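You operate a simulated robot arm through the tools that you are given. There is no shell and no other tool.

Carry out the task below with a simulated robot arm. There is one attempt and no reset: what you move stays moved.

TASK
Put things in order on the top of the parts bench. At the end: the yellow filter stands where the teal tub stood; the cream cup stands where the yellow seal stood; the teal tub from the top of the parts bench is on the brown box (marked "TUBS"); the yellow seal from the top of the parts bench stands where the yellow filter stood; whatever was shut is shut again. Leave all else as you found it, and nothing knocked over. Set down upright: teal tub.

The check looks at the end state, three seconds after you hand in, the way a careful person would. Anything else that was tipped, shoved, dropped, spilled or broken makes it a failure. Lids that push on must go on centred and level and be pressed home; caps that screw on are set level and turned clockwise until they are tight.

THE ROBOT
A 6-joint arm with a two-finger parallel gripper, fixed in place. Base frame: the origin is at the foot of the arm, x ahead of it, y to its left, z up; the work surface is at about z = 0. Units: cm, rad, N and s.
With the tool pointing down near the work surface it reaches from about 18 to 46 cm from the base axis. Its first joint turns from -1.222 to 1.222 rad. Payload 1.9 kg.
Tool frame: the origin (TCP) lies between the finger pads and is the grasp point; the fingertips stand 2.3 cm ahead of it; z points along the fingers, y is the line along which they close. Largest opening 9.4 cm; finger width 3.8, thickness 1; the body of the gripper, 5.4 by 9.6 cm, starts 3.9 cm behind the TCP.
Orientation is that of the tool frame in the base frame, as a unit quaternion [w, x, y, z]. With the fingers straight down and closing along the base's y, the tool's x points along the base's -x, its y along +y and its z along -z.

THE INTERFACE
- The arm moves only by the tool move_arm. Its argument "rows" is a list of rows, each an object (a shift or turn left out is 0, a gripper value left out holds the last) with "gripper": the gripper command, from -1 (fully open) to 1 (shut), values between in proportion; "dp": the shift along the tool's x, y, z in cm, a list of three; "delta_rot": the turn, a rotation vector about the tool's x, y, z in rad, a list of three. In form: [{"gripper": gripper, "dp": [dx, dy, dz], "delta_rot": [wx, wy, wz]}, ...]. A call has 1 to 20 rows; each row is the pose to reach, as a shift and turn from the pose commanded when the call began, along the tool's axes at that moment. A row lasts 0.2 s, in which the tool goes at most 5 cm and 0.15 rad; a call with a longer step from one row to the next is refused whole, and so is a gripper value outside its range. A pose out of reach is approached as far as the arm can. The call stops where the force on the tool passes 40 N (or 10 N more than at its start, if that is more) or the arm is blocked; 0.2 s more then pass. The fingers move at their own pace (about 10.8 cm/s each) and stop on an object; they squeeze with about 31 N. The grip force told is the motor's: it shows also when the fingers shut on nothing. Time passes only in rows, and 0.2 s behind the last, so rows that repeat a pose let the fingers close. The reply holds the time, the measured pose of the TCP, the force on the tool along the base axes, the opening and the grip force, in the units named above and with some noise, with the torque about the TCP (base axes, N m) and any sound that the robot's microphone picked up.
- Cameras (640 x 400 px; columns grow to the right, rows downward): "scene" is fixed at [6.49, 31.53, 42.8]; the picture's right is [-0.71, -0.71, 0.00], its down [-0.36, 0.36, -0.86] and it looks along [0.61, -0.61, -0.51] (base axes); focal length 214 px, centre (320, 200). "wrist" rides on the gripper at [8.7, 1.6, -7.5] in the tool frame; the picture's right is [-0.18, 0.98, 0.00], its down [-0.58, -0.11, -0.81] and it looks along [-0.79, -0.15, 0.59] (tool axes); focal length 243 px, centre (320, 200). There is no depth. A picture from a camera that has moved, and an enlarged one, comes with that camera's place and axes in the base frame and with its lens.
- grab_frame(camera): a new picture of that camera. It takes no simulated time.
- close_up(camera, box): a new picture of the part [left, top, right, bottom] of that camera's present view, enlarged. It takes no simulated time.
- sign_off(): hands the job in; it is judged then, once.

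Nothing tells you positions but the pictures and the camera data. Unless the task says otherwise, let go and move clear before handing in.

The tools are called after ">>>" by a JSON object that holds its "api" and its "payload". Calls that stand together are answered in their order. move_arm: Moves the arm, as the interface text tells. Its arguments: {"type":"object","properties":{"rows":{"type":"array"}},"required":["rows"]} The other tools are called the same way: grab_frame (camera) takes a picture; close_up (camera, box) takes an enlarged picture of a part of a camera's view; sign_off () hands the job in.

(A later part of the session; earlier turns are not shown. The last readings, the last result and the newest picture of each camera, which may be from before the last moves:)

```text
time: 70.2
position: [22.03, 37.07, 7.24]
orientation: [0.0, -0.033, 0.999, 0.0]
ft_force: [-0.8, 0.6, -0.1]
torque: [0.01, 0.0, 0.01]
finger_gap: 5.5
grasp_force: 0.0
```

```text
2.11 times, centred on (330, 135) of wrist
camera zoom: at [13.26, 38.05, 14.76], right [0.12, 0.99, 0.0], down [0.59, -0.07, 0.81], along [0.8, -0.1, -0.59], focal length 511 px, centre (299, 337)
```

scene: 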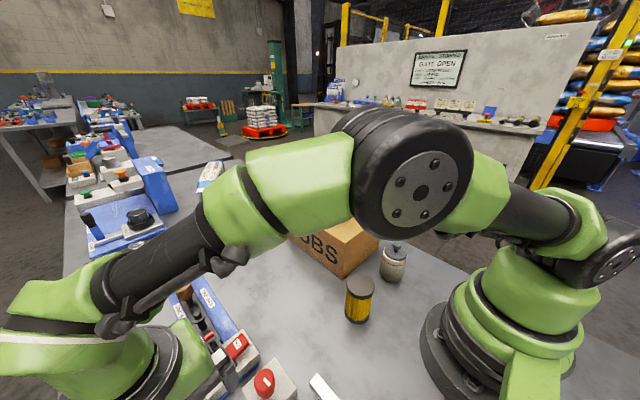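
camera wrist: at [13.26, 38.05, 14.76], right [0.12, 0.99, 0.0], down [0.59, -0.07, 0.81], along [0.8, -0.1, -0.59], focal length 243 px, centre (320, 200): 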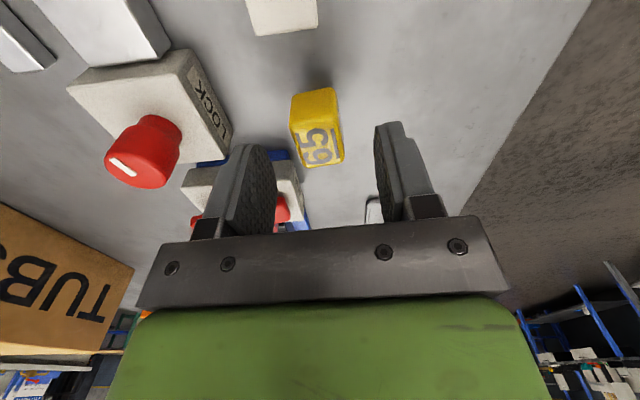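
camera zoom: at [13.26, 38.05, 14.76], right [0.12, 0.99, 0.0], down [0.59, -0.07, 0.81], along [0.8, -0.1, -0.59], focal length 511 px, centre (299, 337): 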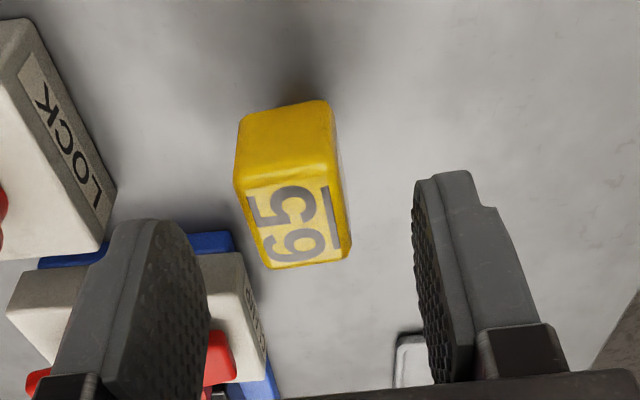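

The fingers are centred on the seal within a millimetre. I'll descend to grip height, then close.

>>> {"api": "move_arm", "payload": {"rows": [{"dp": [0, -0.08, 1]}, {"dp": [0, -0.08, 2]}, {"dp": [0, -0.08, 3]}, {"dp": [0, -0.08, 3.9]}, {"dp": [0, -0.08, 3.9]}]}}

>>> {"api": "grab_frame", "payload": {"camera": "wrist"}}

>>> {"api": "close_up", "payload": {"camera": "wrist", "box": [220, 70, 440, 240]}}

```text
time: 71.4
position: [22.06, 36.92, 3.54]
orientation: [0.0, -0.033, 0.999, 0.0]
ft_force: [-0.3, 0.1, -0.3]
torque: [-0.03, 0.0, -0.01]
finger_gap: 5.49
grasp_force: 0.1
```

```text
taken
camera wrist: at [13.26, 37.97, 10.96], right [0.12, 0.99, 0.0], down [0.59, -0.07, 0.81], along [0.8, -0.1, -0.59], focal length 243 px, centre (320, 200)
```

wrist: 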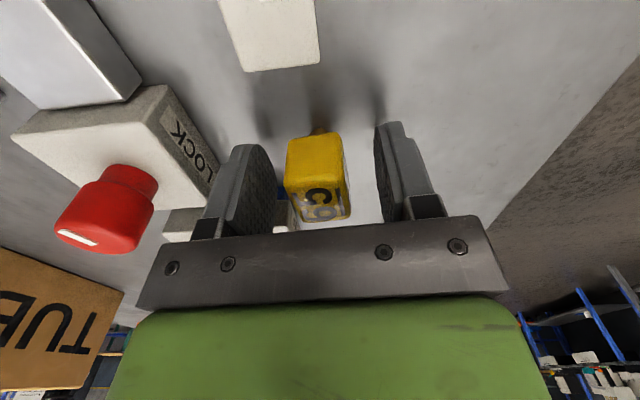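

```text
2.35 times, centred on (330, 155) of wrist
camera zoom: at [13.26, 37.97, 10.96], right [0.12, 0.99, 0.0], down [0.59, -0.07, 0.81], along [0.8, -0.1, -0.59], focal length 571 px, centre (296, 306)
```

zoom: 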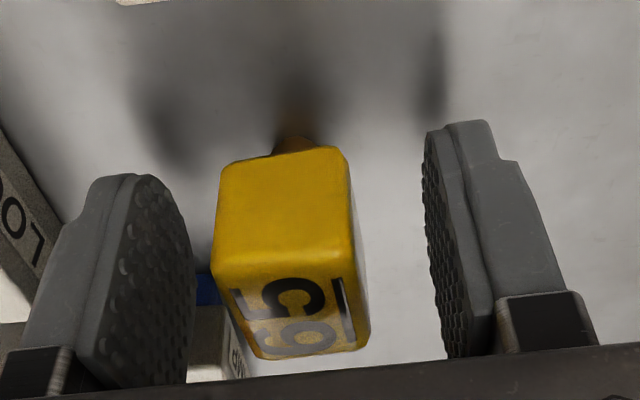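

The fingers are well placed on both sides of the block. I'll close in stages so as not to bump it.

>>> {"api": "move_arm", "payload": {"rows": [{"gripper": 0.15}, {"gripper": 0.3}, {"gripper": 0.38}, {"gripper": 0.43}, {"gripper": 0.48}, {"gripper": 0.6}, {"gripper": 1}, {"gripper": 1}, {"gripper": 1}]}}

>>> {"api": "grab_frame", "payload": {"camera": "wrist"}}

```text
time: 73.4
position: [22.11, 36.88, 3.5]
orientation: [0.0, -0.032, 0.999, 0.001]
ft_force: [0.0, -0.5, 0.3]
torque: [-0.02, 0.01, 0.0]
finger_gap: 2.55
grasp_force: 31.2
```

```text
taken
camera wrist: at [13.26, 37.97, 10.97], right [0.12, 0.99, 0.0], down [0.59, -0.07, 0.81], along [0.8, -0.1, -0.59], focal length 243 px, centre (320, 200)
```

wrist: 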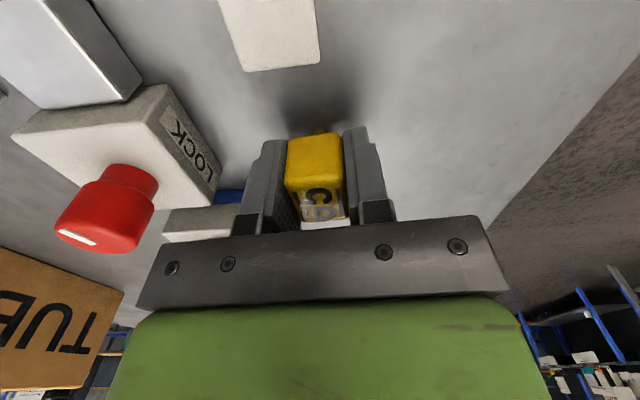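

Gripped at 2.55 cm, matching the block's depth. I'll lift gently and check.

>>> {"api": "move_arm", "payload": {"rows": [{"dp": [0, 0, -0.2]}, {"dp": [0, 0, -0.45]}, {"dp": [0, 0, -0.8]}, {"dp": [0, 0, -1.2]}, {"dp": [0, 0, -1.2]}]}}

>>> {"api": "grab_frame", "payload": {"camera": "wrist"}}

>>> {"api": "close_up", "payload": {"camera": "wrist", "box": [220, 70, 440, 240]}}

```text
time: 74.6
position: [22.02, 37.13, 4.73]
orientation: [0.0, -0.033, 0.999, 0.0]
ft_force: [0.9, -0.1, -1.4]
torque: [-0.05, 0.01, 0.03]
finger_gap: 2.55
grasp_force: 30.5
```

```text
taken
camera wrist: at [13.2, 38.02, 12.18], right [0.12, 0.99, 0.0], down [0.59, -0.07, 0.81], along [0.8, -0.1, -0.59], focal length 243 px, centre (320, 200)
```

wrist: 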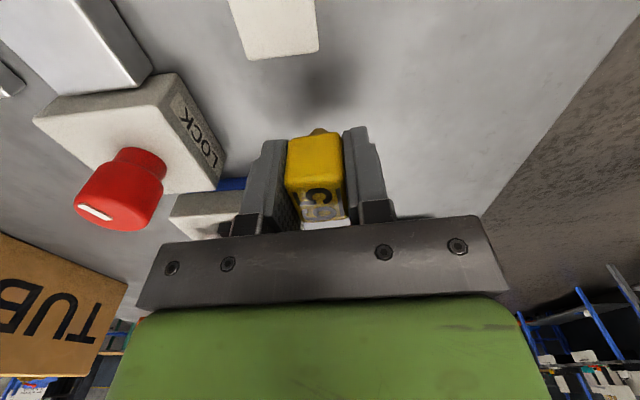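

```text
2.35 times, centred on (330, 155) of wrist
camera zoom: at [13.2, 38.02, 12.18], right [0.12, 0.99, 0.0], down [0.59, -0.07, 0.81], along [0.8, -0.1, -0.59], focal length 571 px, centre (296, 306)
```

zoom: 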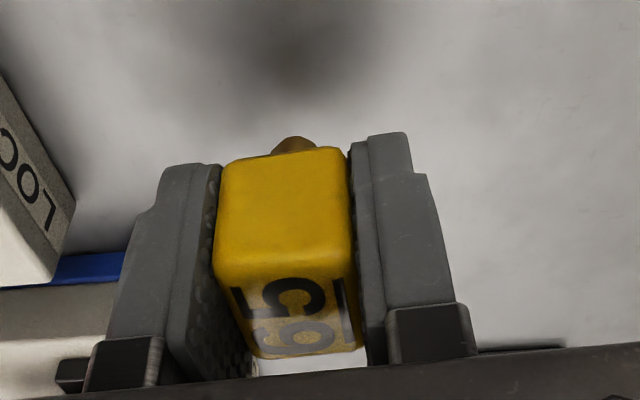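

The seal hangs straight with its stem visible below. I'll lift it well above the fixtures and carry it to the filter's old place at (32, 19.1).

>>> {"api": "move_arm", "payload": {"rows": [{"dp": [0, 0, -0.4]}, {"dp": [0, 0, -1.0]}, {"dp": [0, 0, -1.8]}, {"dp": [0, 0, -2.7]}, {"dp": [0, 0, -3.6]}, {"dp": [0, 0, -4.5]}, {"dp": [0, 0, -5.4]}, {"dp": [0, 0, -6.3]}, {"dp": [0, 0, -7.2]}, {"dp": [0, 0, -8.1]}, {"dp": [0, 0, -8.8]}, {"dp": [0, 0, -9.3]}, {"dp": [0, 0, -9.3]}]}}

>>> {"api": "move_arm", "payload": {"rows": [{"dp": [-0.2, -0.42, 0]}, {"dp": [-0.5, -1.05, 0]}, {"dp": [-0.95, -2.0, 0]}, {"dp": [-1.5, -3.2, 0]}, {"dp": [-2.1, -4.4, 0]}, {"dp": [-2.7, -5.65, 0]}, {"dp": [-3.3, -6.9, 0]}, {"dp": [-3.9, -8.2, 0]}, {"dp": [-4.5, -9.5, 0]}, {"dp": [-5.1, -10.8, 0]}, {"dp": [-5.7, -12.05, 0]}, {"dp": [-6.3, -13.3, 0]}, {"dp": [-6.9, -14.55, 0]}, {"dp": [-7.5, -15.8, 0]}, {"dp": [-8.0, -16.9, 0]}, {"dp": [-8.4, -17.75, 0]}, {"dp": [-8.65, -18.3, 0]}, {"dp": [-8.75, -18.5, 0]}, {"dp": [-8.75, -18.5, 0]}]}}

>>> {"api": "grab_frame", "payload": {"camera": "wrist"}}

>>> {"api": "grab_frame", "payload": {"camera": "scene"}}

```text
time: 77.4
position: [21.82, 36.98, 14.11]
orientation: [0.0, -0.034, 0.999, 0.0]
ft_force: [0.8, 0.9, -1.3]
torque: [0.0, 0.0, 0.01]
finger_gap: 2.57
grasp_force: 30.8
```

```text
time: 81.4
position: [31.82, 19.02, 14.09]
orientation: [0.0, -0.033, 0.999, 0.001]
ft_force: [-0.3, 0.1, -1.1]
torque: [0.07, -0.03, -0.04]
finger_gap: 2.56
grasp_force: 30.8
```

```text
taken
camera wrist: at [23.11, 19.98, 21.53], right [0.12, 0.99, 0.0], down [0.59, -0.07, 0.81], along [0.8, -0.1, -0.59], focal length 243 px, centre (320, 200)
```

wrist: 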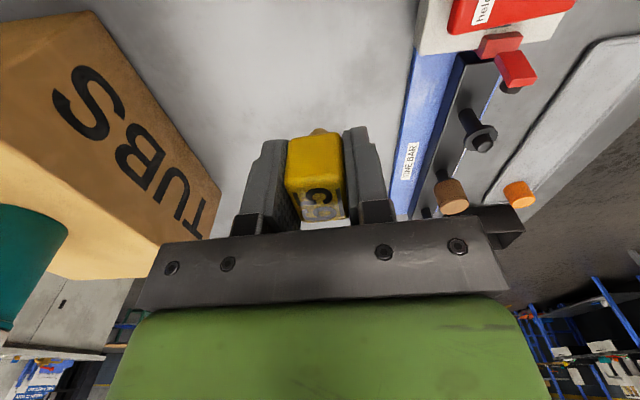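

```text
taken
```

scene: 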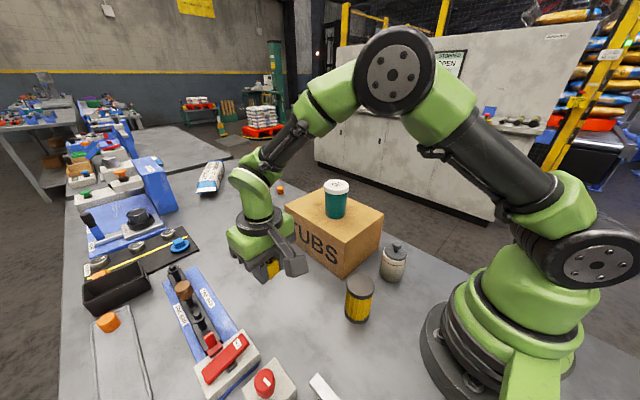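

I'm over the filter's old place. Let me zoom in to confirm the seal hangs level, then lower it.

>>> {"api": "close_up", "payload": {"camera": "scene", "box": [220, 220, 320, 300]}}

>>> {"api": "move_arm", "payload": {"rows": [{"dp": [-0.05, 0.07, 0.4]}, {"dp": [-0.05, 0.07, 1.0]}, {"dp": [-0.05, 0.07, 1.8]}, {"dp": [-0.05, 0.07, 2.7]}, {"dp": [-0.05, 0.07, 3.6]}, {"dp": [-0.05, 0.07, 4.5]}, {"dp": [-0.05, 0.07, 5.4]}, {"dp": [-0.05, 0.07, 6.3]}, {"dp": [-0.05, 0.07, 7.2]}, {"dp": [-0.05, 0.07, 8.1]}, {"dp": [-0.05, 0.07, 8.8]}, {"dp": [-0.05, 0.07, 9.4]}, {"dp": [-0.05, 0.07, 9.8]}, {"dp": [-0.05, 0.07, 9.8]}]}}

>>> {"api": "close_up", "payload": {"camera": "scene", "box": [225, 240, 325, 330]}}

```text
5.00 times, centred on (270, 260) of scene
camera zoom: at [6.49, 31.53, 42.8], right [-0.71, -0.71, 0.0], down [-0.36, 0.36, -0.86], along [0.61, -0.61, -0.51], focal length 1072 px, centre (570, -100)
```

zoom: 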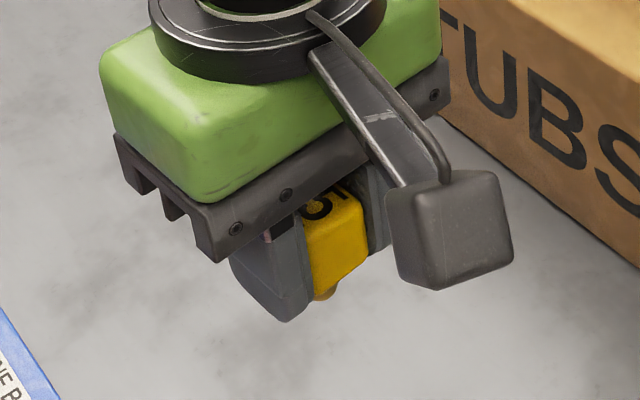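

```text
time: 84.4
position: [31.86, 19.21, 4.06]
orientation: [0.0, -0.034, 0.999, 0.001]
ft_force: [-0.3, 0.0, 0.0]
torque: [-0.01, 0.01, 0.02]
finger_gap: 2.53
grasp_force: 30.9
```

```text
4.44 times, centred on (275, 285) of scene
camera zoom: at [6.49, 31.53, 42.8], right [-0.71, -0.71, 0.0], down [-0.36, 0.36, -0.86], along [0.61, -0.61, -0.51], focal length 953 px, centre (520, -178)
```

zoom: 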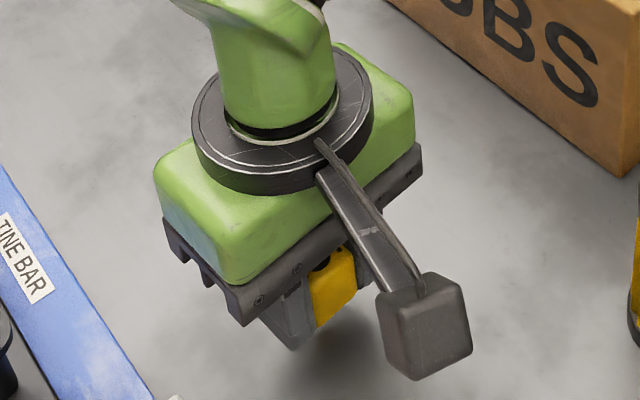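

The seal hangs straight and is about half a centimetre above the bench. I'll step down until I feel contact.

>>> {"api": "move_arm", "payload": {"rows": [{"dp": [0, 0, 0.15]}, {"dp": [0, 0, 0.3]}, {"dp": [0, 0, 0.3]}]}}

>>> {"api": "move_arm", "payload": {"rows": [{"dp": [0, 0, 0.12]}, {"dp": [0, 0, 0.12]}]}}

>>> {"api": "move_arm", "payload": {"rows": [{"dp": [0, 0, 0.1]}, {"dp": [0, 0, 0.1]}]}}

>>> {"api": "grab_frame", "payload": {"camera": "wrist"}}

```text
time: 85.2
position: [31.91, 19.13, 3.89]
orientation: [0.0, -0.034, 0.999, 0.0]
ft_force: [-1.2, -0.4, -0.9]
torque: [-0.01, -0.03, -0.03]
finger_gap: 2.54
grasp_force: 31.2
```

```text
time: 85.8
position: [31.97, 19.11, 3.67]
orientation: [0.0, -0.033, 0.999, 0.001]
ft_force: [0.6, 0.0, -1.3]
torque: [0.0, -0.01, 0.01]
finger_gap: 2.53
grasp_force: 30.5
```

```text
time: 86.4
position: [31.94, 19.03, 3.76]
orientation: [-0.001, -0.033, 0.999, 0.001]
ft_force: [0.2, -0.4, -0.6]
torque: [-0.01, -0.03, 0.03]
finger_gap: 2.57
grasp_force: 30.7
```

```text
taken
camera wrist: at [23.18, 20.13, 11.14], right [0.12, 0.99, 0.0], down [0.59, -0.07, 0.81], along [0.8, -0.1, -0.59], focal length 243 px, centre (320, 200)
```

wrist: 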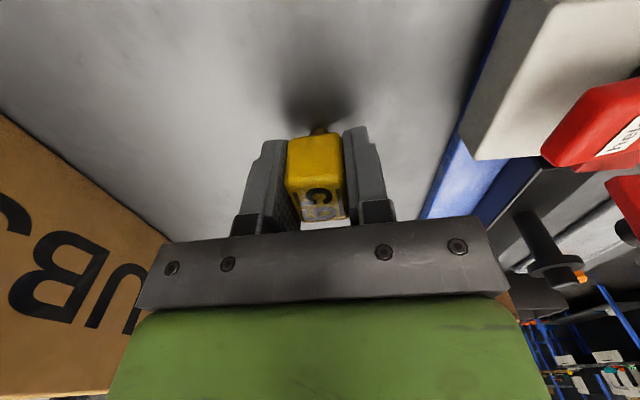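

>>> {"api": "move_arm", "payload": {"rows": [{"dp": [0, 0, 0.08]}, {"dp": [0, 0, 0.08]}]}}

>>> {"api": "move_arm", "payload": {"rows": [{"dp": [0, 0, 0.08]}, {"dp": [0, 0, 0.08]}]}}

```text
time: 87.0
position: [31.92, 19.16, 3.53]
orientation: [0.0, -0.033, 0.999, 0.001]
ft_force: [-0.3, -0.6, -0.7]
torque: [0.0, -0.01, -0.02]
finger_gap: 2.52
grasp_force: 30.7
```

```text
time: 87.6
position: [32.04, 19.15, 3.46]
orientation: [0.0, -0.033, 0.999, 0.001]
ft_force: [-0.4, -0.9, 0.5]
torque: [0.03, 0.02, -0.03]
finger_gap: 2.55
grasp_force: 30.6
```

>>> {"api": "move_arm", "payload": {"rows": [{"dp": [0, 0, 0.05]}, {"dp": [0, 0, 0.05]}]}}

>>> {"api": "close_up", "payload": {"camera": "wrist", "box": [220, 70, 440, 240]}}

```text
time: 88.2
position: [32.06, 19.2, 3.54]
orientation: [0.001, -0.034, 0.999, 0.001]
ft_force: [-2.4, 0.9, 9.1]
torque: [0.08, 0.06, 0.01]
finger_gap: 2.53
grasp_force: 30.8
```

```text
2.35 times, centred on (330, 155) of wrist
camera zoom: at [23.16, 20.13, 10.96], right [0.12, 0.99, 0.0], down [0.59, -0.07, 0.81], along [0.8, -0.09, -0.59], focal length 571 px, centre (296, 306)
```

zoom: 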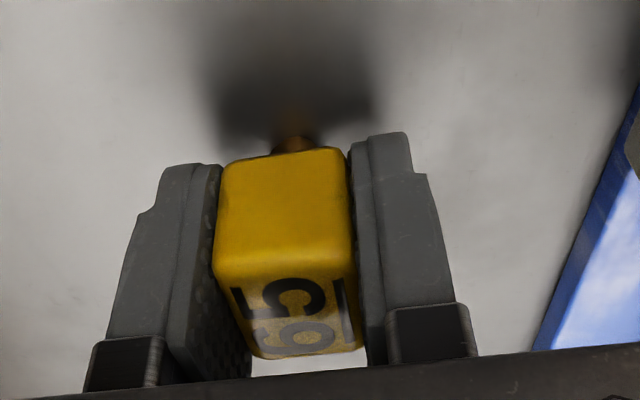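

The seal has touched down at the same height it was picked up. I'll open in stages and check that it stands.

>>> {"api": "move_arm", "payload": {"rows": [{"dp": [0, 0, -0.03]}, {"gripper": 0.4, "dp": [0, 0, -0.03]}, {"gripper": 0.3, "dp": [0, 0, -0.03]}, {"gripper": 0.1, "dp": [0, 0, -0.03]}, {"gripper": -0.17, "dp": [0, 0, -0.03]}, {"gripper": -0.3, "dp": [0, 0, -0.03]}, {"gripper": -0.3, "dp": [0, 0, -0.03]}]}}

>>> {"api": "close_up", "payload": {"camera": "wrist", "box": [220, 70, 440, 240]}}

```text
time: 89.8
position: [31.88, 19.09, 3.5]
orientation: [0.0, -0.032, 0.999, 0.001]
ft_force: [0.2, 0.3, -0.5]
torque: [0.0, -0.01, -0.01]
finger_gap: 6.09
grasp_force: 0.1
```

```text
2.35 times, centred on (330, 155) of wrist
camera zoom: at [23.15, 20.05, 10.98], right [0.12, 0.99, 0.0], down [0.59, -0.07, 0.81], along [0.8, -0.1, -0.59], focal length 571 px, centre (296, 306)
```

zoom: 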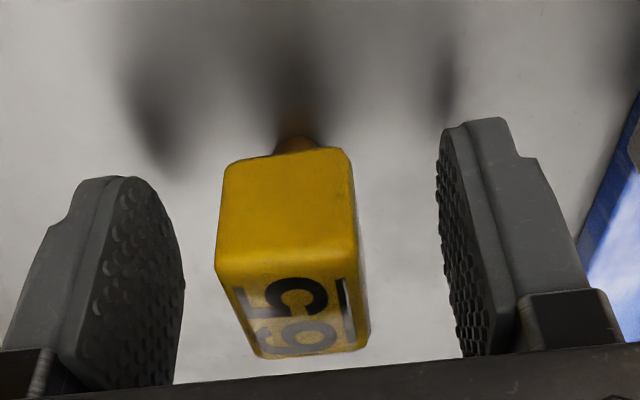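

The seal stands freely and upright. I'll rise straight up and confirm from the scene camera.

>>> {"api": "move_arm", "payload": {"rows": [{"dp": [0, 0, -0.8]}, {"dp": [0, 0, -2]}, {"dp": [0, 0, -4]}, {"dp": [0, 0, -7]}, {"gripper": -1, "dp": [0, 0, -11]}, {"dp": [0, 0, -15.5]}, {"dp": [0, 0, -20]}, {"dp": [0, 0, -24]}, {"dp": [0, 0, -24]}]}}

>>> {"api": "grab_frame", "payload": {"camera": "scene"}}

>>> {"api": "close_up", "payload": {"camera": "scene", "box": [240, 250, 420, 330]}}

>>> {"api": "grab_frame", "payload": {"camera": "wrist"}}

```text
time: 91.8
position: [31.9, 19.16, 27.32]
orientation: [0.0, -0.033, 0.999, 0.001]
ft_force: [0.0, 0.4, -0.8]
torque: [-0.01, -0.03, -0.02]
finger_gap: 9.39
grasp_force: 0.1
```

```text
taken
```

scene: 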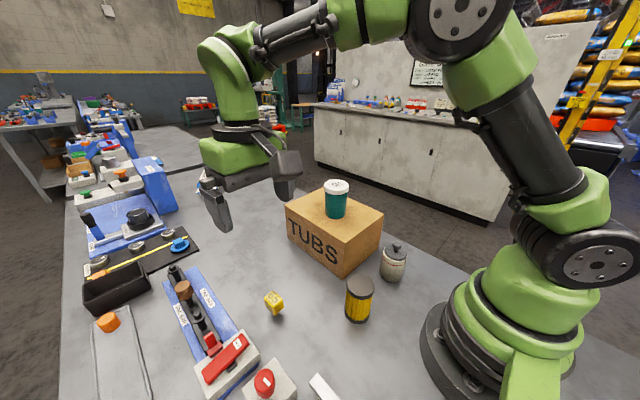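

```text
3.56 times, centred on (330, 290) of scene
camera zoom: at [6.49, 31.53, 42.8], right [-0.71, -0.71, 0.0], down [-0.36, 0.36, -0.86], along [0.61, -0.61, -0.51], focal length 763 px, centre (284, -120)
```

zoom: 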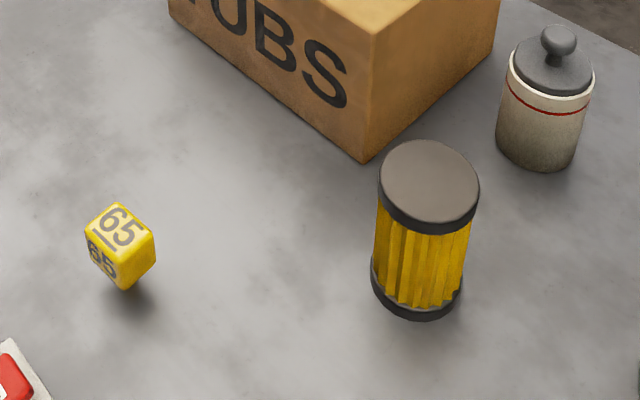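

```text
taken
camera wrist: at [23.15, 20.15, 34.84], right [0.12, 0.99, 0.0], down [0.59, -0.07, 0.81], along [0.8, -0.09, -0.59], focal length 243 px, centre (320, 200)
```

wrist: 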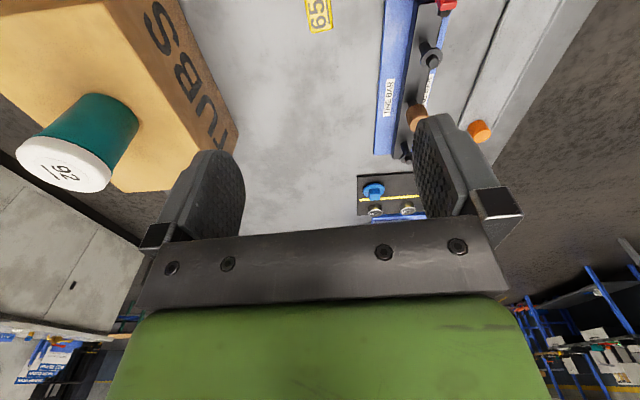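

The seal stands upright where the filter was, and the filter where the tub was. Last is the cream cup at about (20.1, -7.1): I'll rotate and move above it at a safe height.

>>> {"api": "move_arm", "payload": {"rows": [{"dp": [1.2, -2.3, 0], "delta_rot": [0, 0, -0.137]}, {"dp": [2.45, -4.6, 0], "delta_rot": [0, 0, -0.274]}, {"dp": [3.7, -6.9, 0], "delta_rot": [0, 0, -0.41]}, {"dp": [4.9, -9.2, 0], "delta_rot": [0, 0, -0.547]}, {"dp": [6.1, -11.5, 0], "delta_rot": [0, 0, -0.684]}, {"dp": [7.4, -13.9, 0], "delta_rot": [0, 0, -0.82]}, {"dp": [8.6, -16.2, 0], "delta_rot": [0, 0, -0.957]}, {"dp": [9.8, -18.5, 0], "delta_rot": [0, 0, -1.094]}, {"dp": [11, -20.8, 0.5], "delta_rot": [0, 0, -1.23]}, {"dp": [12.3, -23.1, 1.2], "delta_rot": [0, 0, -1.367]}, {"dp": [13.5, -25.4, 2], "delta_rot": [0, 0, -1.505]}, {"dp": [13.5, -25.4, 2], "delta_rot": [0, 0, -1.505]}]}}

>>> {"api": "grab_frame", "payload": {"camera": "wrist"}}

>>> {"api": "grab_frame", "payload": {"camera": "scene"}}

```text
time: 94.4
position: [20.09, -6.97, 25.52]
orientation: [0.0, 0.708, -0.706, 0.0]
ft_force: [0.2, 0.9, -0.7]
torque: [0.01, 0.01, 0.01]
finger_gap: 9.4
grasp_force: 0.0
```

```text
taken
camera wrist: at [18.43, -15.69, 33.0], right [-0.98, 0.18, 0.0], down [0.11, 0.58, 0.81], along [0.15, 0.79, -0.59], focal length 243 px, centre (320, 200)
```

wrist: 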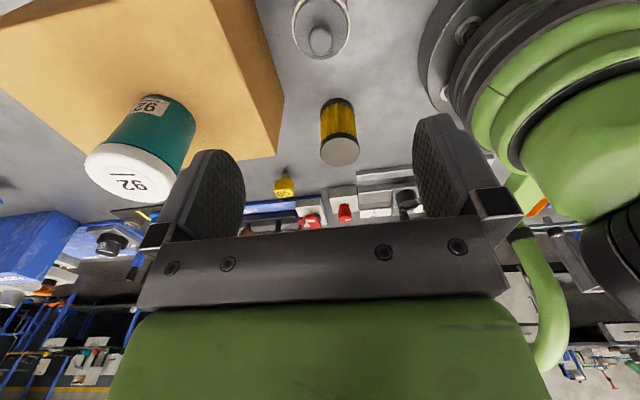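

```text
taken
```

scene: 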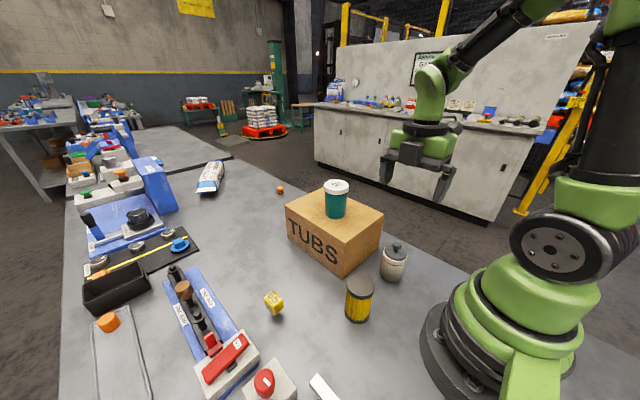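

>>> {"api": "close_up", "payload": {"camera": "wrist", "box": [270, 0, 370, 80]}}

>>> {"api": "close_up", "payload": {"camera": "scene", "box": [365, 230, 425, 290]}}

```text
5.00 times, centred on (320, 40) of wrist
camera zoom: at [18.43, -15.69, 33.0], right [-0.98, 0.18, 0.0], down [0.11, 0.58, 0.81], along [0.15, 0.79, -0.59], focal length 1213 px, centre (320, 1000)
```

zoom: 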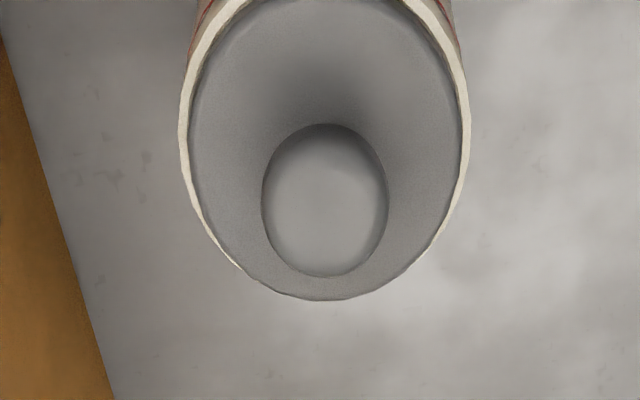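

```text
6.67 times, centred on (395, 260) of scene
camera zoom: at [6.49, 31.53, 42.8], right [-0.71, -0.71, 0.0], down [-0.36, 0.36, -0.86], along [0.61, -0.61, -0.51], focal length 1430 px, centre (-180, -200)
```

zoom: 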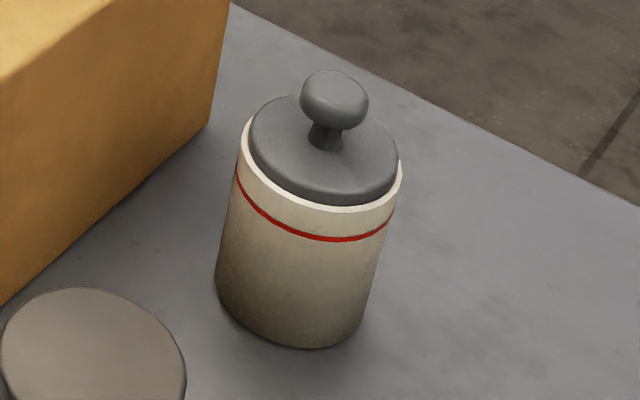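

The cup's centre is at about (19.97, -7.0), rim at 6.5 cm and knob top near 10 cm. I'll descend partway and check the alignment before going around it.

>>> {"api": "move_arm", "payload": {"rows": [{"gripper": -1, "dp": [0, 0.05, 3]}, {"dp": [0, 0.05, 6]}, {"dp": [0, 0.05, 9]}, {"dp": [0, 0.05, 11.5]}, {"dp": [0, 0.05, 11.5]}]}}

>>> {"api": "grab_frame", "payload": {"camera": "wrist"}}

>>> {"api": "close_up", "payload": {"camera": "scene", "box": [340, 190, 440, 290]}}

```text
time: 95.6
position: [20.11, -7.1, 14.1]
orientation: [0.0, 0.707, -0.707, -0.001]
ft_force: [-0.7, 0.7, 0.1]
torque: [0.01, 0.0, -0.02]
finger_gap: 9.38
grasp_force: 0.0
```

```text
taken
camera wrist: at [18.44, -15.76, 21.51], right [-0.98, 0.18, 0.0], down [0.11, 0.58, 0.81], along [0.15, 0.79, -0.59], focal length 243 px, centre (320, 200)
```

wrist: 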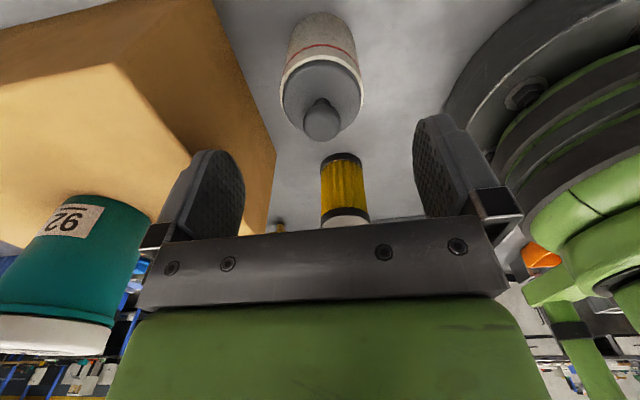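

```text
4.00 times, centred on (390, 240) of scene
camera zoom: at [6.49, 31.53, 42.8], right [-0.71, -0.71, 0.0], down [-0.36, 0.36, -0.86], along [0.61, -0.61, -0.51], focal length 858 px, centre (40, 40)
```

zoom: 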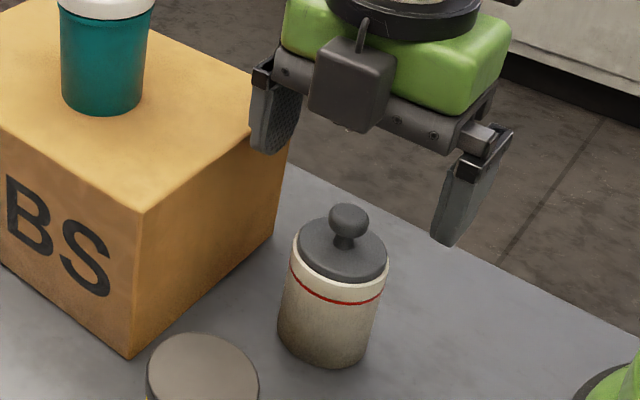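

>>> {"api": "close_up", "payload": {"camera": "wrist", "box": [250, 0, 400, 150]}}

```text
2.67 times, centred on (325, 75) of wrist
camera zoom: at [18.44, -15.76, 21.51], right [-0.98, 0.18, 0.0], down [0.11, 0.58, 0.81], along [0.15, 0.79, -0.59], focal length 647 px, centre (307, 533)
```

zoom: 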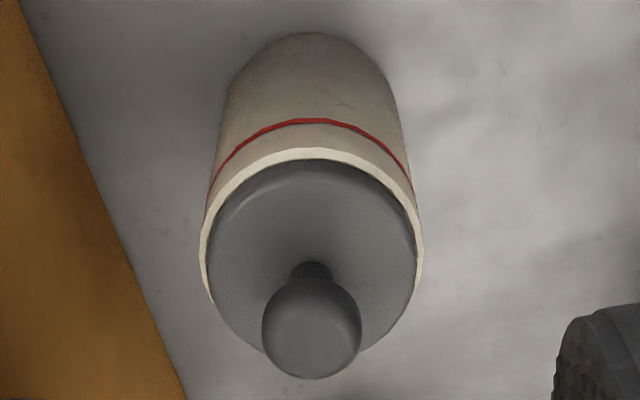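

The cup is centred within 1 mm of the gripper axis. I'll descend to grip height around the cup wall, leaving room above the knob.

>>> {"api": "move_arm", "payload": {"rows": [{"dp": [-0.1, 0.08, 1.5]}, {"dp": [-0.1, 0.08, 3]}, {"dp": [-0.1, 0.08, 4.5]}, {"dp": [-0.1, 0.08, 5.7]}, {"dp": [-0.1, 0.08, 6.6]}, {"dp": [-0.1, 0.08, 7.1]}, {"dp": [-0.1, 0.08, 7.1]}]}}

>>> {"api": "grab_frame", "payload": {"camera": "wrist"}}

>>> {"api": "close_up", "payload": {"camera": "scene", "box": [340, 190, 440, 290]}}

```text
time: 97.2
position: [19.97, -7.01, 6.77]
orientation: [-0.001, 0.707, -0.707, 0.0]
ft_force: [-0.1, 0.2, -0.4]
torque: [0.04, -0.02, -0.03]
finger_gap: 9.4
grasp_force: 0.0
```

```text
taken
camera wrist: at [18.29, -15.74, 14.37], right [-0.98, 0.18, 0.0], down [0.11, 0.58, 0.81], along [0.15, 0.79, -0.59], focal length 243 px, centre (320, 200)
```

wrist: 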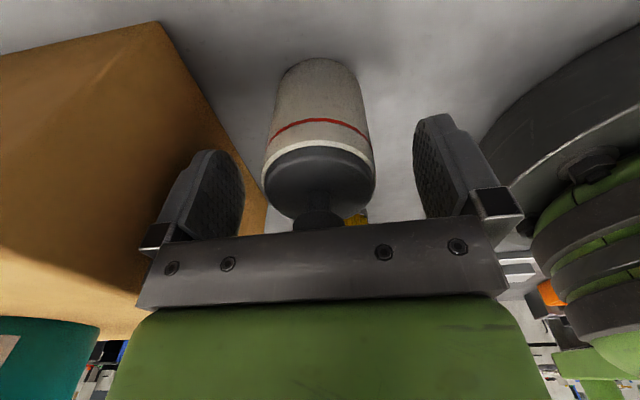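

```text
4.00 times, centred on (390, 240) of scene
camera zoom: at [6.49, 31.53, 42.8], right [-0.71, -0.71, 0.0], down [-0.36, 0.36, -0.86], along [0.61, -0.61, -0.51], focal length 858 px, centre (40, 40)
```

zoom: 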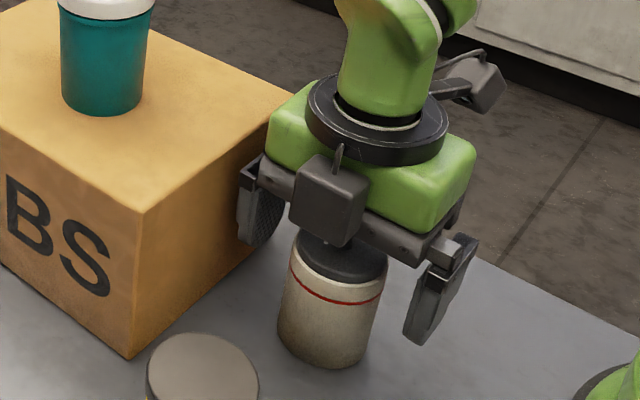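

The knob clears the palm and the fingers flank the cup wall. I'll close in stages and then test-lift.

>>> {"api": "move_arm", "payload": {"rows": [{"gripper": -0.5}, {"gripper": -0.3}, {"gripper": -0.22}, {"gripper": -0.16}, {"gripper": -0.1}, {"gripper": 0.2}, {"gripper": 1}, {"gripper": 1}, {"gripper": 1}]}}

>>> {"api": "grab_frame", "payload": {"camera": "wrist"}}

```text
time: 99.2
position: [19.99, -7.09, 6.94]
orientation: [0.0, 0.708, -0.706, -0.001]
ft_force: [0.2, -0.2, 2.2]
torque: [-0.02, 0.04, 0.03]
finger_gap: 5.36
grasp_force: 31.1
```

```text
taken
camera wrist: at [18.29, -15.75, 14.38], right [-0.98, 0.18, 0.0], down [0.11, 0.58, 0.81], along [0.15, 0.79, -0.59], focal length 243 px, centre (320, 200)
```

wrist: 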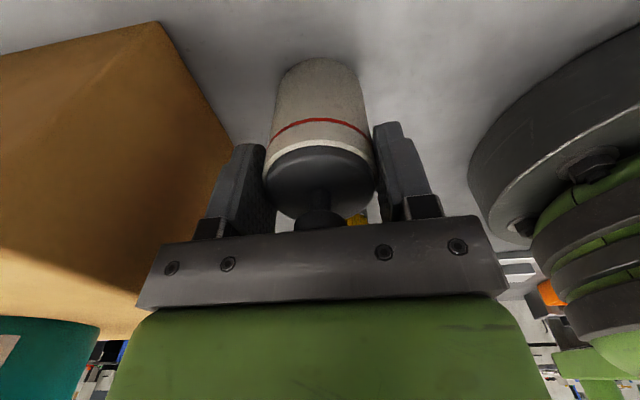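

>>> {"api": "move_arm", "payload": {"rows": [{"dp": [0, 0, -0.15]}, {"dp": [0, 0, -0.35]}, {"dp": [0, 0, -0.6]}, {"dp": [0, 0, -0.9]}, {"dp": [0, 0, -1.2]}, {"dp": [0, 0, -1.2]}]}}

>>> {"api": "grab_frame", "payload": {"camera": "wrist"}}

>>> {"api": "close_up", "payload": {"camera": "scene", "box": [340, 190, 440, 290]}}

```text
time: 100.6
position: [20.2, -6.98, 8.07]
orientation: [0.0, -0.707, 0.707, 0.001]
ft_force: [0.2, -0.7, -1.3]
torque: [0.01, 0.0, 0.02]
finger_gap: 5.35
grasp_force: 31.3
```

```text
taken
camera wrist: at [18.37, -15.72, 15.54], right [-0.98, 0.18, 0.0], down [0.11, 0.58, 0.81], along [0.15, 0.79, -0.59], focal length 243 px, centre (320, 200)
```

wrist: 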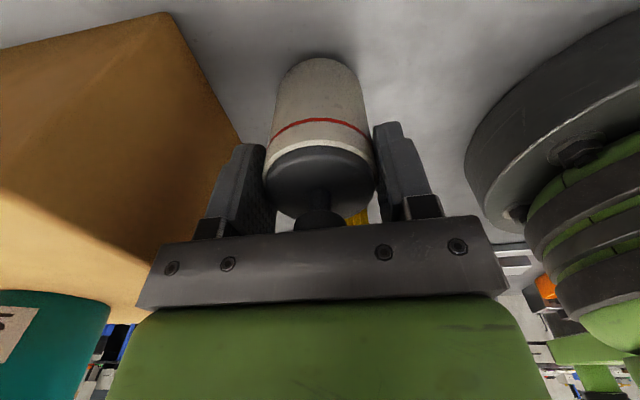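

```text
4.00 times, centred on (390, 240) of scene
camera zoom: at [6.49, 31.53, 42.8], right [-0.71, -0.71, 0.0], down [-0.36, 0.36, -0.86], along [0.61, -0.61, -0.51], focal length 858 px, centre (40, 40)
```

zoom: 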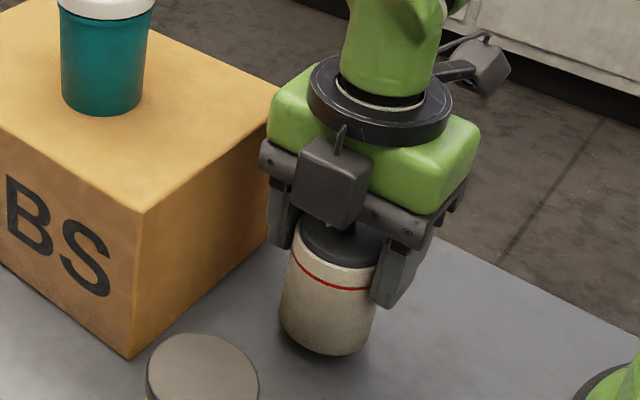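

The cup lifts level with its lid in place. I'll raise it high enough to pass over the filter, slowly.

>>> {"api": "move_arm", "payload": {"rows": [{"dp": [0, 0, -0.2]}, {"dp": [0, 0, -0.6]}, {"dp": [0, 0, -1.2]}, {"dp": [0, 0, -2.0]}, {"dp": [0, 0, -2.9]}, {"dp": [0, 0, -3.8]}, {"dp": [0, 0, -4.7]}, {"dp": [0, 0, -5.6]}, {"dp": [0, 0, -6.5]}, {"dp": [0, 0, -7.4]}, {"dp": [0, 0, -8.3]}, {"dp": [0, 0, -9.2]}, {"dp": [0, 0, -10.1]}, {"dp": [0, 0, -11.0]}, {"dp": [0, 0, -11.9]}, {"dp": [0, 0, -12.7]}, {"dp": [0, 0, -13.4]}, {"dp": [0, 0, -13.8]}, {"dp": [0, 0, -14]}, {"dp": [0, 0, -14]}]}}

>>> {"api": "grab_frame", "payload": {"camera": "wrist"}}

>>> {"api": "grab_frame", "payload": {"camera": "scene"}}

```text
time: 104.8
position: [19.91, -7.04, 22.06]
orientation: [0.0, -0.707, 0.707, 0.0]
ft_force: [0.6, -0.4, -1.1]
torque: [0.0, 0.03, 0.01]
finger_gap: 5.37
grasp_force: 30.9
```

```text
taken
camera wrist: at [18.29, -15.76, 29.57], right [-0.98, 0.18, 0.0], down [0.11, 0.58, 0.81], along [0.15, 0.79, -0.59], focal length 243 px, centre (320, 200)
```

wrist: 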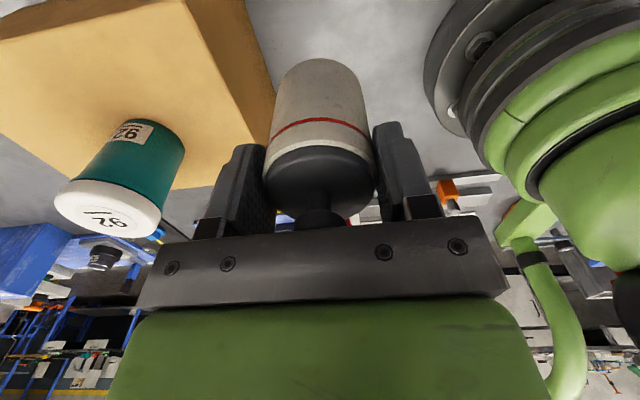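

```text
taken
```

scene: 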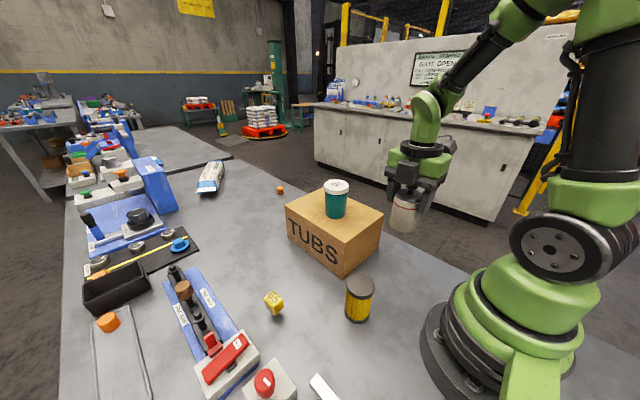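

>>> {"api": "move_arm", "payload": {"rows": [{"dp": [-0.2, 0, 0]}, {"dp": [-0.6, 0, 0]}, {"dp": [-1.2, -0.05, 0]}, {"dp": [-2.0, -0.1, 0]}, {"dp": [-3.0, -0.15, 0]}, {"dp": [-4.3, -0.2, 0]}, {"dp": [-5.7, -0.25, 0]}, {"dp": [-7.1, -0.3, 0]}, {"dp": [-8.5, -0.4, 0]}, {"dp": [-9.9, -0.45, 0]}, {"dp": [-11.3, -0.5, 0]}, {"dp": [-12.7, -0.6, 0]}, {"dp": [-14.1, -0.65, 0]}, {"dp": [-15.5, -0.7, 0]}, {"dp": [-16.9, -0.8, 0]}, {"dp": [-18.3, -0.85, 0]}, {"dp": [-19.6, -0.9, 0]}, {"dp": [-20.7, -0.95, 0]}, {"dp": [-21.5, -1.0, 0]}, {"dp": [-22, -1.0, 0]}]}}

>>> {"api": "grab_frame", "payload": {"camera": "wrist"}}

>>> {"api": "grab_frame", "payload": {"camera": "scene"}}

```text
time: 109.0
position: [21.01, 15.04, 22.14]
orientation: [0.0, -0.707, 0.707, 0.001]
ft_force: [0.4, -0.1, -0.7]
torque: [0.02, 0.01, -0.01]
finger_gap: 5.35
grasp_force: 30.8
```

```text
taken
camera wrist: at [19.37, 6.29, 29.59], right [-0.98, 0.18, 0.0], down [0.11, 0.58, 0.81], along [0.15, 0.79, -0.59], focal length 243 px, centre (320, 200)
```

wrist: 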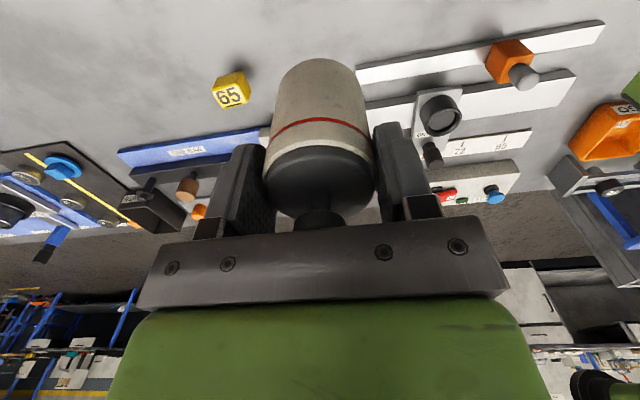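

```text
taken
```

scene: 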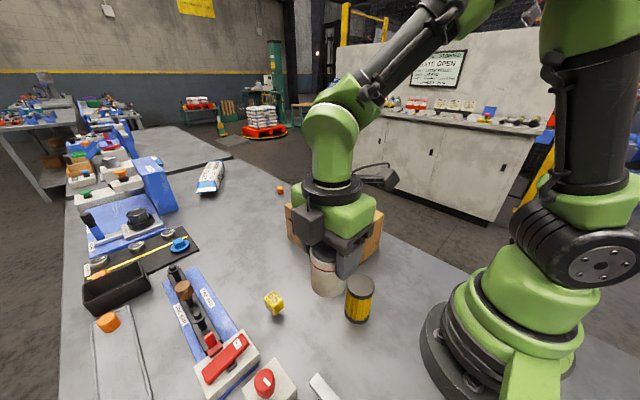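

Good progress, with the cup and lid steady. I'll continue to above the seal's old place at (22.0, 36.9).

>>> {"api": "move_arm", "payload": {"rows": [{"dp": [-0.2, 0, 0]}, {"dp": [-0.6, 0, 0]}, {"dp": [-1.2, -0.05, 0]}, {"dp": [-2.0, -0.1, 0]}, {"dp": [-3.0, -0.15, 0]}, {"dp": [-4.3, -0.2, 0]}, {"dp": [-5.7, -0.25, 0]}, {"dp": [-7.1, -0.35, 0]}, {"dp": [-8.5, -0.4, 0]}, {"dp": [-9.9, -0.45, 0]}, {"dp": [-11.3, -0.5, 0]}, {"dp": [-12.7, -0.6, 0]}, {"dp": [-14.1, -0.65, 0]}, {"dp": [-15.5, -0.7, 0]}, {"dp": [-16.9, -0.8, 0]}, {"dp": [-18.3, -0.85, 0]}, {"dp": [-19.6, -0.9, 0]}, {"dp": [-20.8, -1.0, 0]}, {"dp": [-21.5, -1.03, 0]}, {"dp": [-21.88, -1.03, 0]}]}}

>>> {"api": "grab_frame", "payload": {"camera": "wrist"}}

>>> {"api": "grab_frame", "payload": {"camera": "scene"}}

```text
time: 113.2
position: [21.99, 36.87, 22.09]
orientation: [0.0, 0.707, -0.707, 0.0]
ft_force: [-0.9, 0.4, -2.3]
torque: [0.02, 0.02, 0.04]
finger_gap: 5.38
grasp_force: 30.7
```

```text
taken
camera wrist: at [20.35, 28.16, 29.64], right [-0.98, 0.18, 0.0], down [0.11, 0.58, 0.81], along [0.15, 0.79, -0.59], focal length 243 px, centre (320, 200)
```

wrist: 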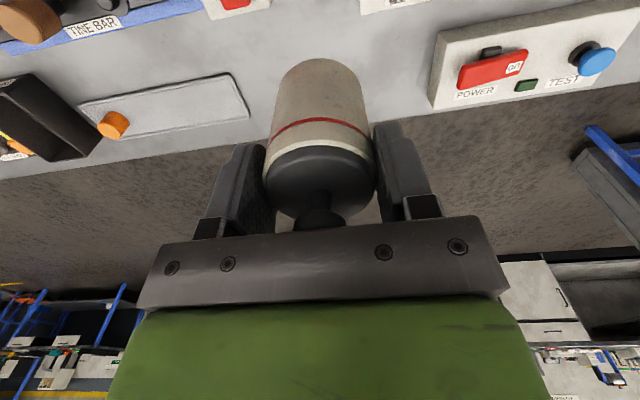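

```text
taken
```

scene: 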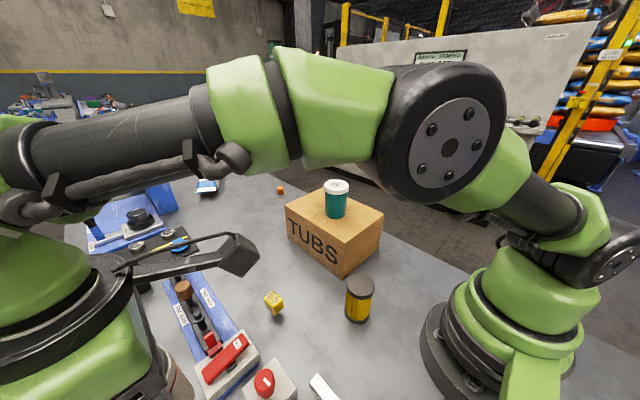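

The cup is directly above the seal's old spot, with clear space all round. I'll lower it slowly to just above the bench.

>>> {"api": "move_arm", "payload": {"rows": [{"dp": [0, 0, 0.2]}, {"dp": [0, 0, 0.6]}, {"dp": [0, 0, 1.2]}, {"dp": [0, 0, 2.0]}, {"dp": [0, 0, 2.9]}, {"dp": [0, 0, 3.8]}, {"dp": [0, 0, 4.7]}, {"dp": [0, 0, 5.6]}, {"dp": [0, 0, 6.5]}, {"dp": [0, 0, 7.4]}, {"dp": [0, 0, 8.3]}, {"dp": [0, 0, 9.2]}, {"dp": [0, 0, 10.1]}, {"dp": [0, 0, 11.0]}, {"dp": [0, 0, 11.9]}, {"dp": [0, 0, 12.7]}, {"dp": [0, 0, 13.4]}, {"dp": [0, 0, 14.0]}, {"dp": [0, 0, 14.4]}, {"dp": [0, 0, 14.5]}]}}

>>> {"api": "grab_frame", "payload": {"camera": "wrist"}}

>>> {"api": "grab_frame", "payload": {"camera": "scene"}}

```text
time: 117.4
position: [22.09, 36.77, 7.65]
orientation: [0.0, 0.707, -0.707, 0.0]
ft_force: [-0.7, -0.4, -2.2]
torque: [0.03, -0.02, -0.02]
finger_gap: 5.33
grasp_force: 31.0
```

```text
taken
camera wrist: at [20.39, 28.09, 15.15], right [-0.98, 0.18, 0.0], down [0.11, 0.58, 0.81], along [0.15, 0.79, -0.59], focal length 243 px, centre (320, 200)
```

wrist: 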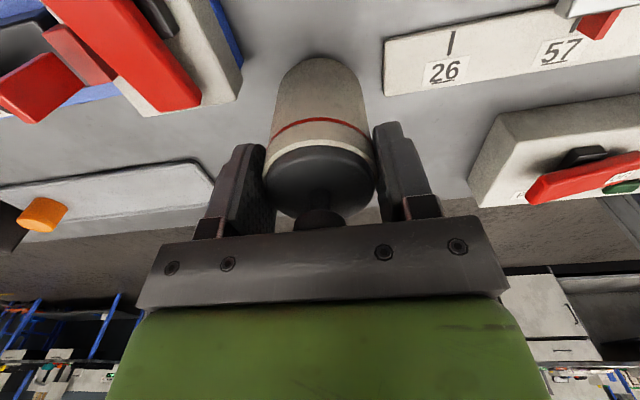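

```text
taken
```

scene: 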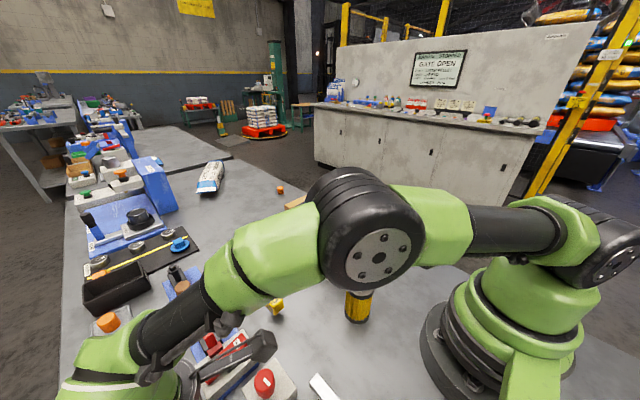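

About 0.8 cm to go. I'll step down gently until I feel the bench.

>>> {"api": "move_arm", "payload": {"rows": [{"dp": [-0.08, 0, 0.2]}, {"dp": [-0.08, 0, 0.4]}, {"dp": [-0.08, 0, 0.55]}, {"dp": [-0.08, 0, 0.55]}]}}

>>> {"api": "move_arm", "payload": {"rows": [{"dp": [0, 0, 0.1]}, {"dp": [0, 0, 0.1]}]}}

>>> {"api": "move_arm", "payload": {"rows": [{"dp": [0, 0, 0.08]}, {"dp": [0, 0, 0.08]}]}}

```text
time: 118.4
position: [22.02, 36.95, 7.1]
orientation: [-0.001, 0.707, -0.707, -0.001]
ft_force: [0.1, 0.2, -2.0]
torque: [-0.03, 0.0, 0.01]
finger_gap: 5.33
grasp_force: 31.2
```

```text
time: 119.0
position: [22.09, 36.92, 7.01]
orientation: [0.001, -0.707, 0.708, 0.001]
ft_force: [-0.2, 0.8, -1.0]
torque: [0.0, 0.0, 0.01]
finger_gap: 5.33
grasp_force: 30.8
```

```text
time: 119.6
position: [22.07, 36.94, 6.94]
orientation: [-0.001, 0.707, -0.707, 0.0]
ft_force: [1.6, -3.8, 8.0]
torque: [-0.31, 0.16, 0.08]
finger_gap: 5.34
grasp_force: 31.1
```

Contact is felt. I'll seat it with a slight extra press, then open in stages.

>>> {"api": "move_arm", "payload": {"rows": [{"dp": [0, 0, 0.04]}, {"dp": [0, 0, 0.04]}]}}

>>> {"api": "move_arm", "payload": {"rows": [{"gripper": -0.16}, {"gripper": -0.2}, {"gripper": -0.28}, {"gripper": -0.4}, {"gripper": -0.6}, {"gripper": -0.6}]}}

>>> {"api": "grab_frame", "payload": {"camera": "wrist"}}

```text
time: 120.2
position: [22.04, 36.98, 7.0]
orientation: [0.001, -0.707, 0.707, 0.0]
ft_force: [2.0, 1.8, 6.7]
torque: [0.08, 0.08, 0.01]
finger_gap: 5.35
grasp_force: 31.2
```

```text
time: 121.6
position: [21.99, 36.99, 6.98]
orientation: [0.001, -0.707, 0.707, 0.001]
ft_force: [0.0, -0.2, 0.7]
torque: [-0.03, -0.03, -0.05]
finger_gap: 7.51
grasp_force: 0.2
```

```text
taken
camera wrist: at [20.35, 28.25, 14.37], right [-0.98, 0.18, 0.0], down [0.11, 0.58, 0.81], along [0.15, 0.79, -0.59], focal length 243 px, centre (320, 200)
```

wrist: 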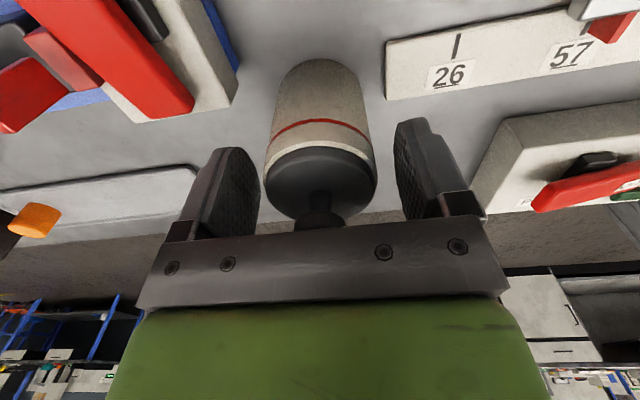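

The cup stands free with its lid on. I'll rise straight up, keeping the fingers clear of it.

>>> {"api": "move_arm", "payload": {"rows": [{"dp": [0, 0, -0.5]}, {"dp": [0, 0, -1.5]}, {"dp": [0, 0, -3]}, {"dp": [0, 0, -5]}, {"dp": [0, 0, -7.5]}, {"dp": [0, 0, -10.5]}, {"dp": [0, 0, -14]}, {"dp": [0, 0, -17]}, {"dp": [0, 0, -17]}]}}

>>> {"api": "grab_frame", "payload": {"camera": "wrist"}}

>>> {"api": "grab_frame", "payload": {"camera": "scene"}}

```text
time: 123.6
position: [21.81, 36.78, 24.07]
orientation: [-0.001, 0.707, -0.707, -0.001]
ft_force: [-0.1, 0.2, 0.4]
torque: [0.02, 0.03, -0.02]
finger_gap: 7.54
grasp_force: 0.0
```

```text
taken
camera wrist: at [20.28, 28.2, 31.53], right [-0.98, 0.18, 0.0], down [0.11, 0.58, 0.81], along [0.15, 0.79, -0.59], focal length 243 px, centre (320, 200)
```

wrist: 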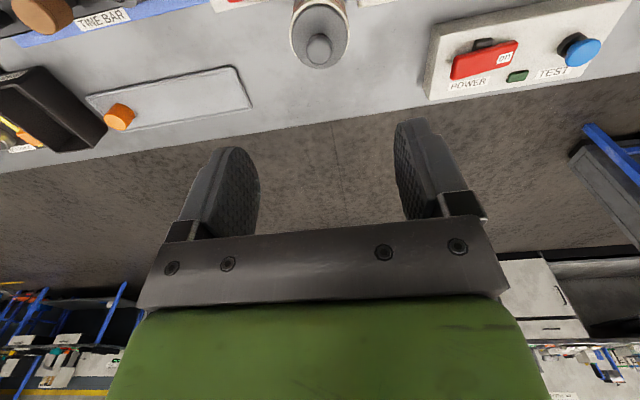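

```text
taken
```

scene: 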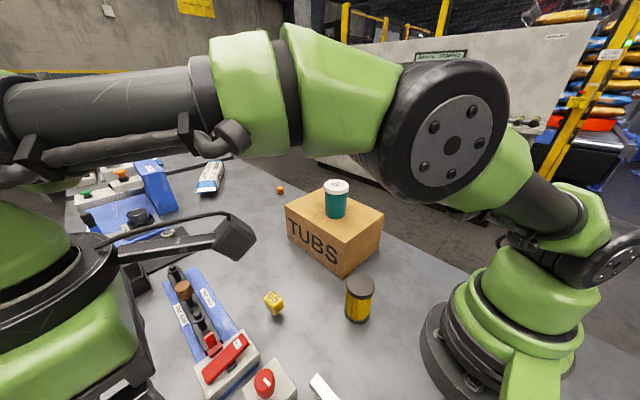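

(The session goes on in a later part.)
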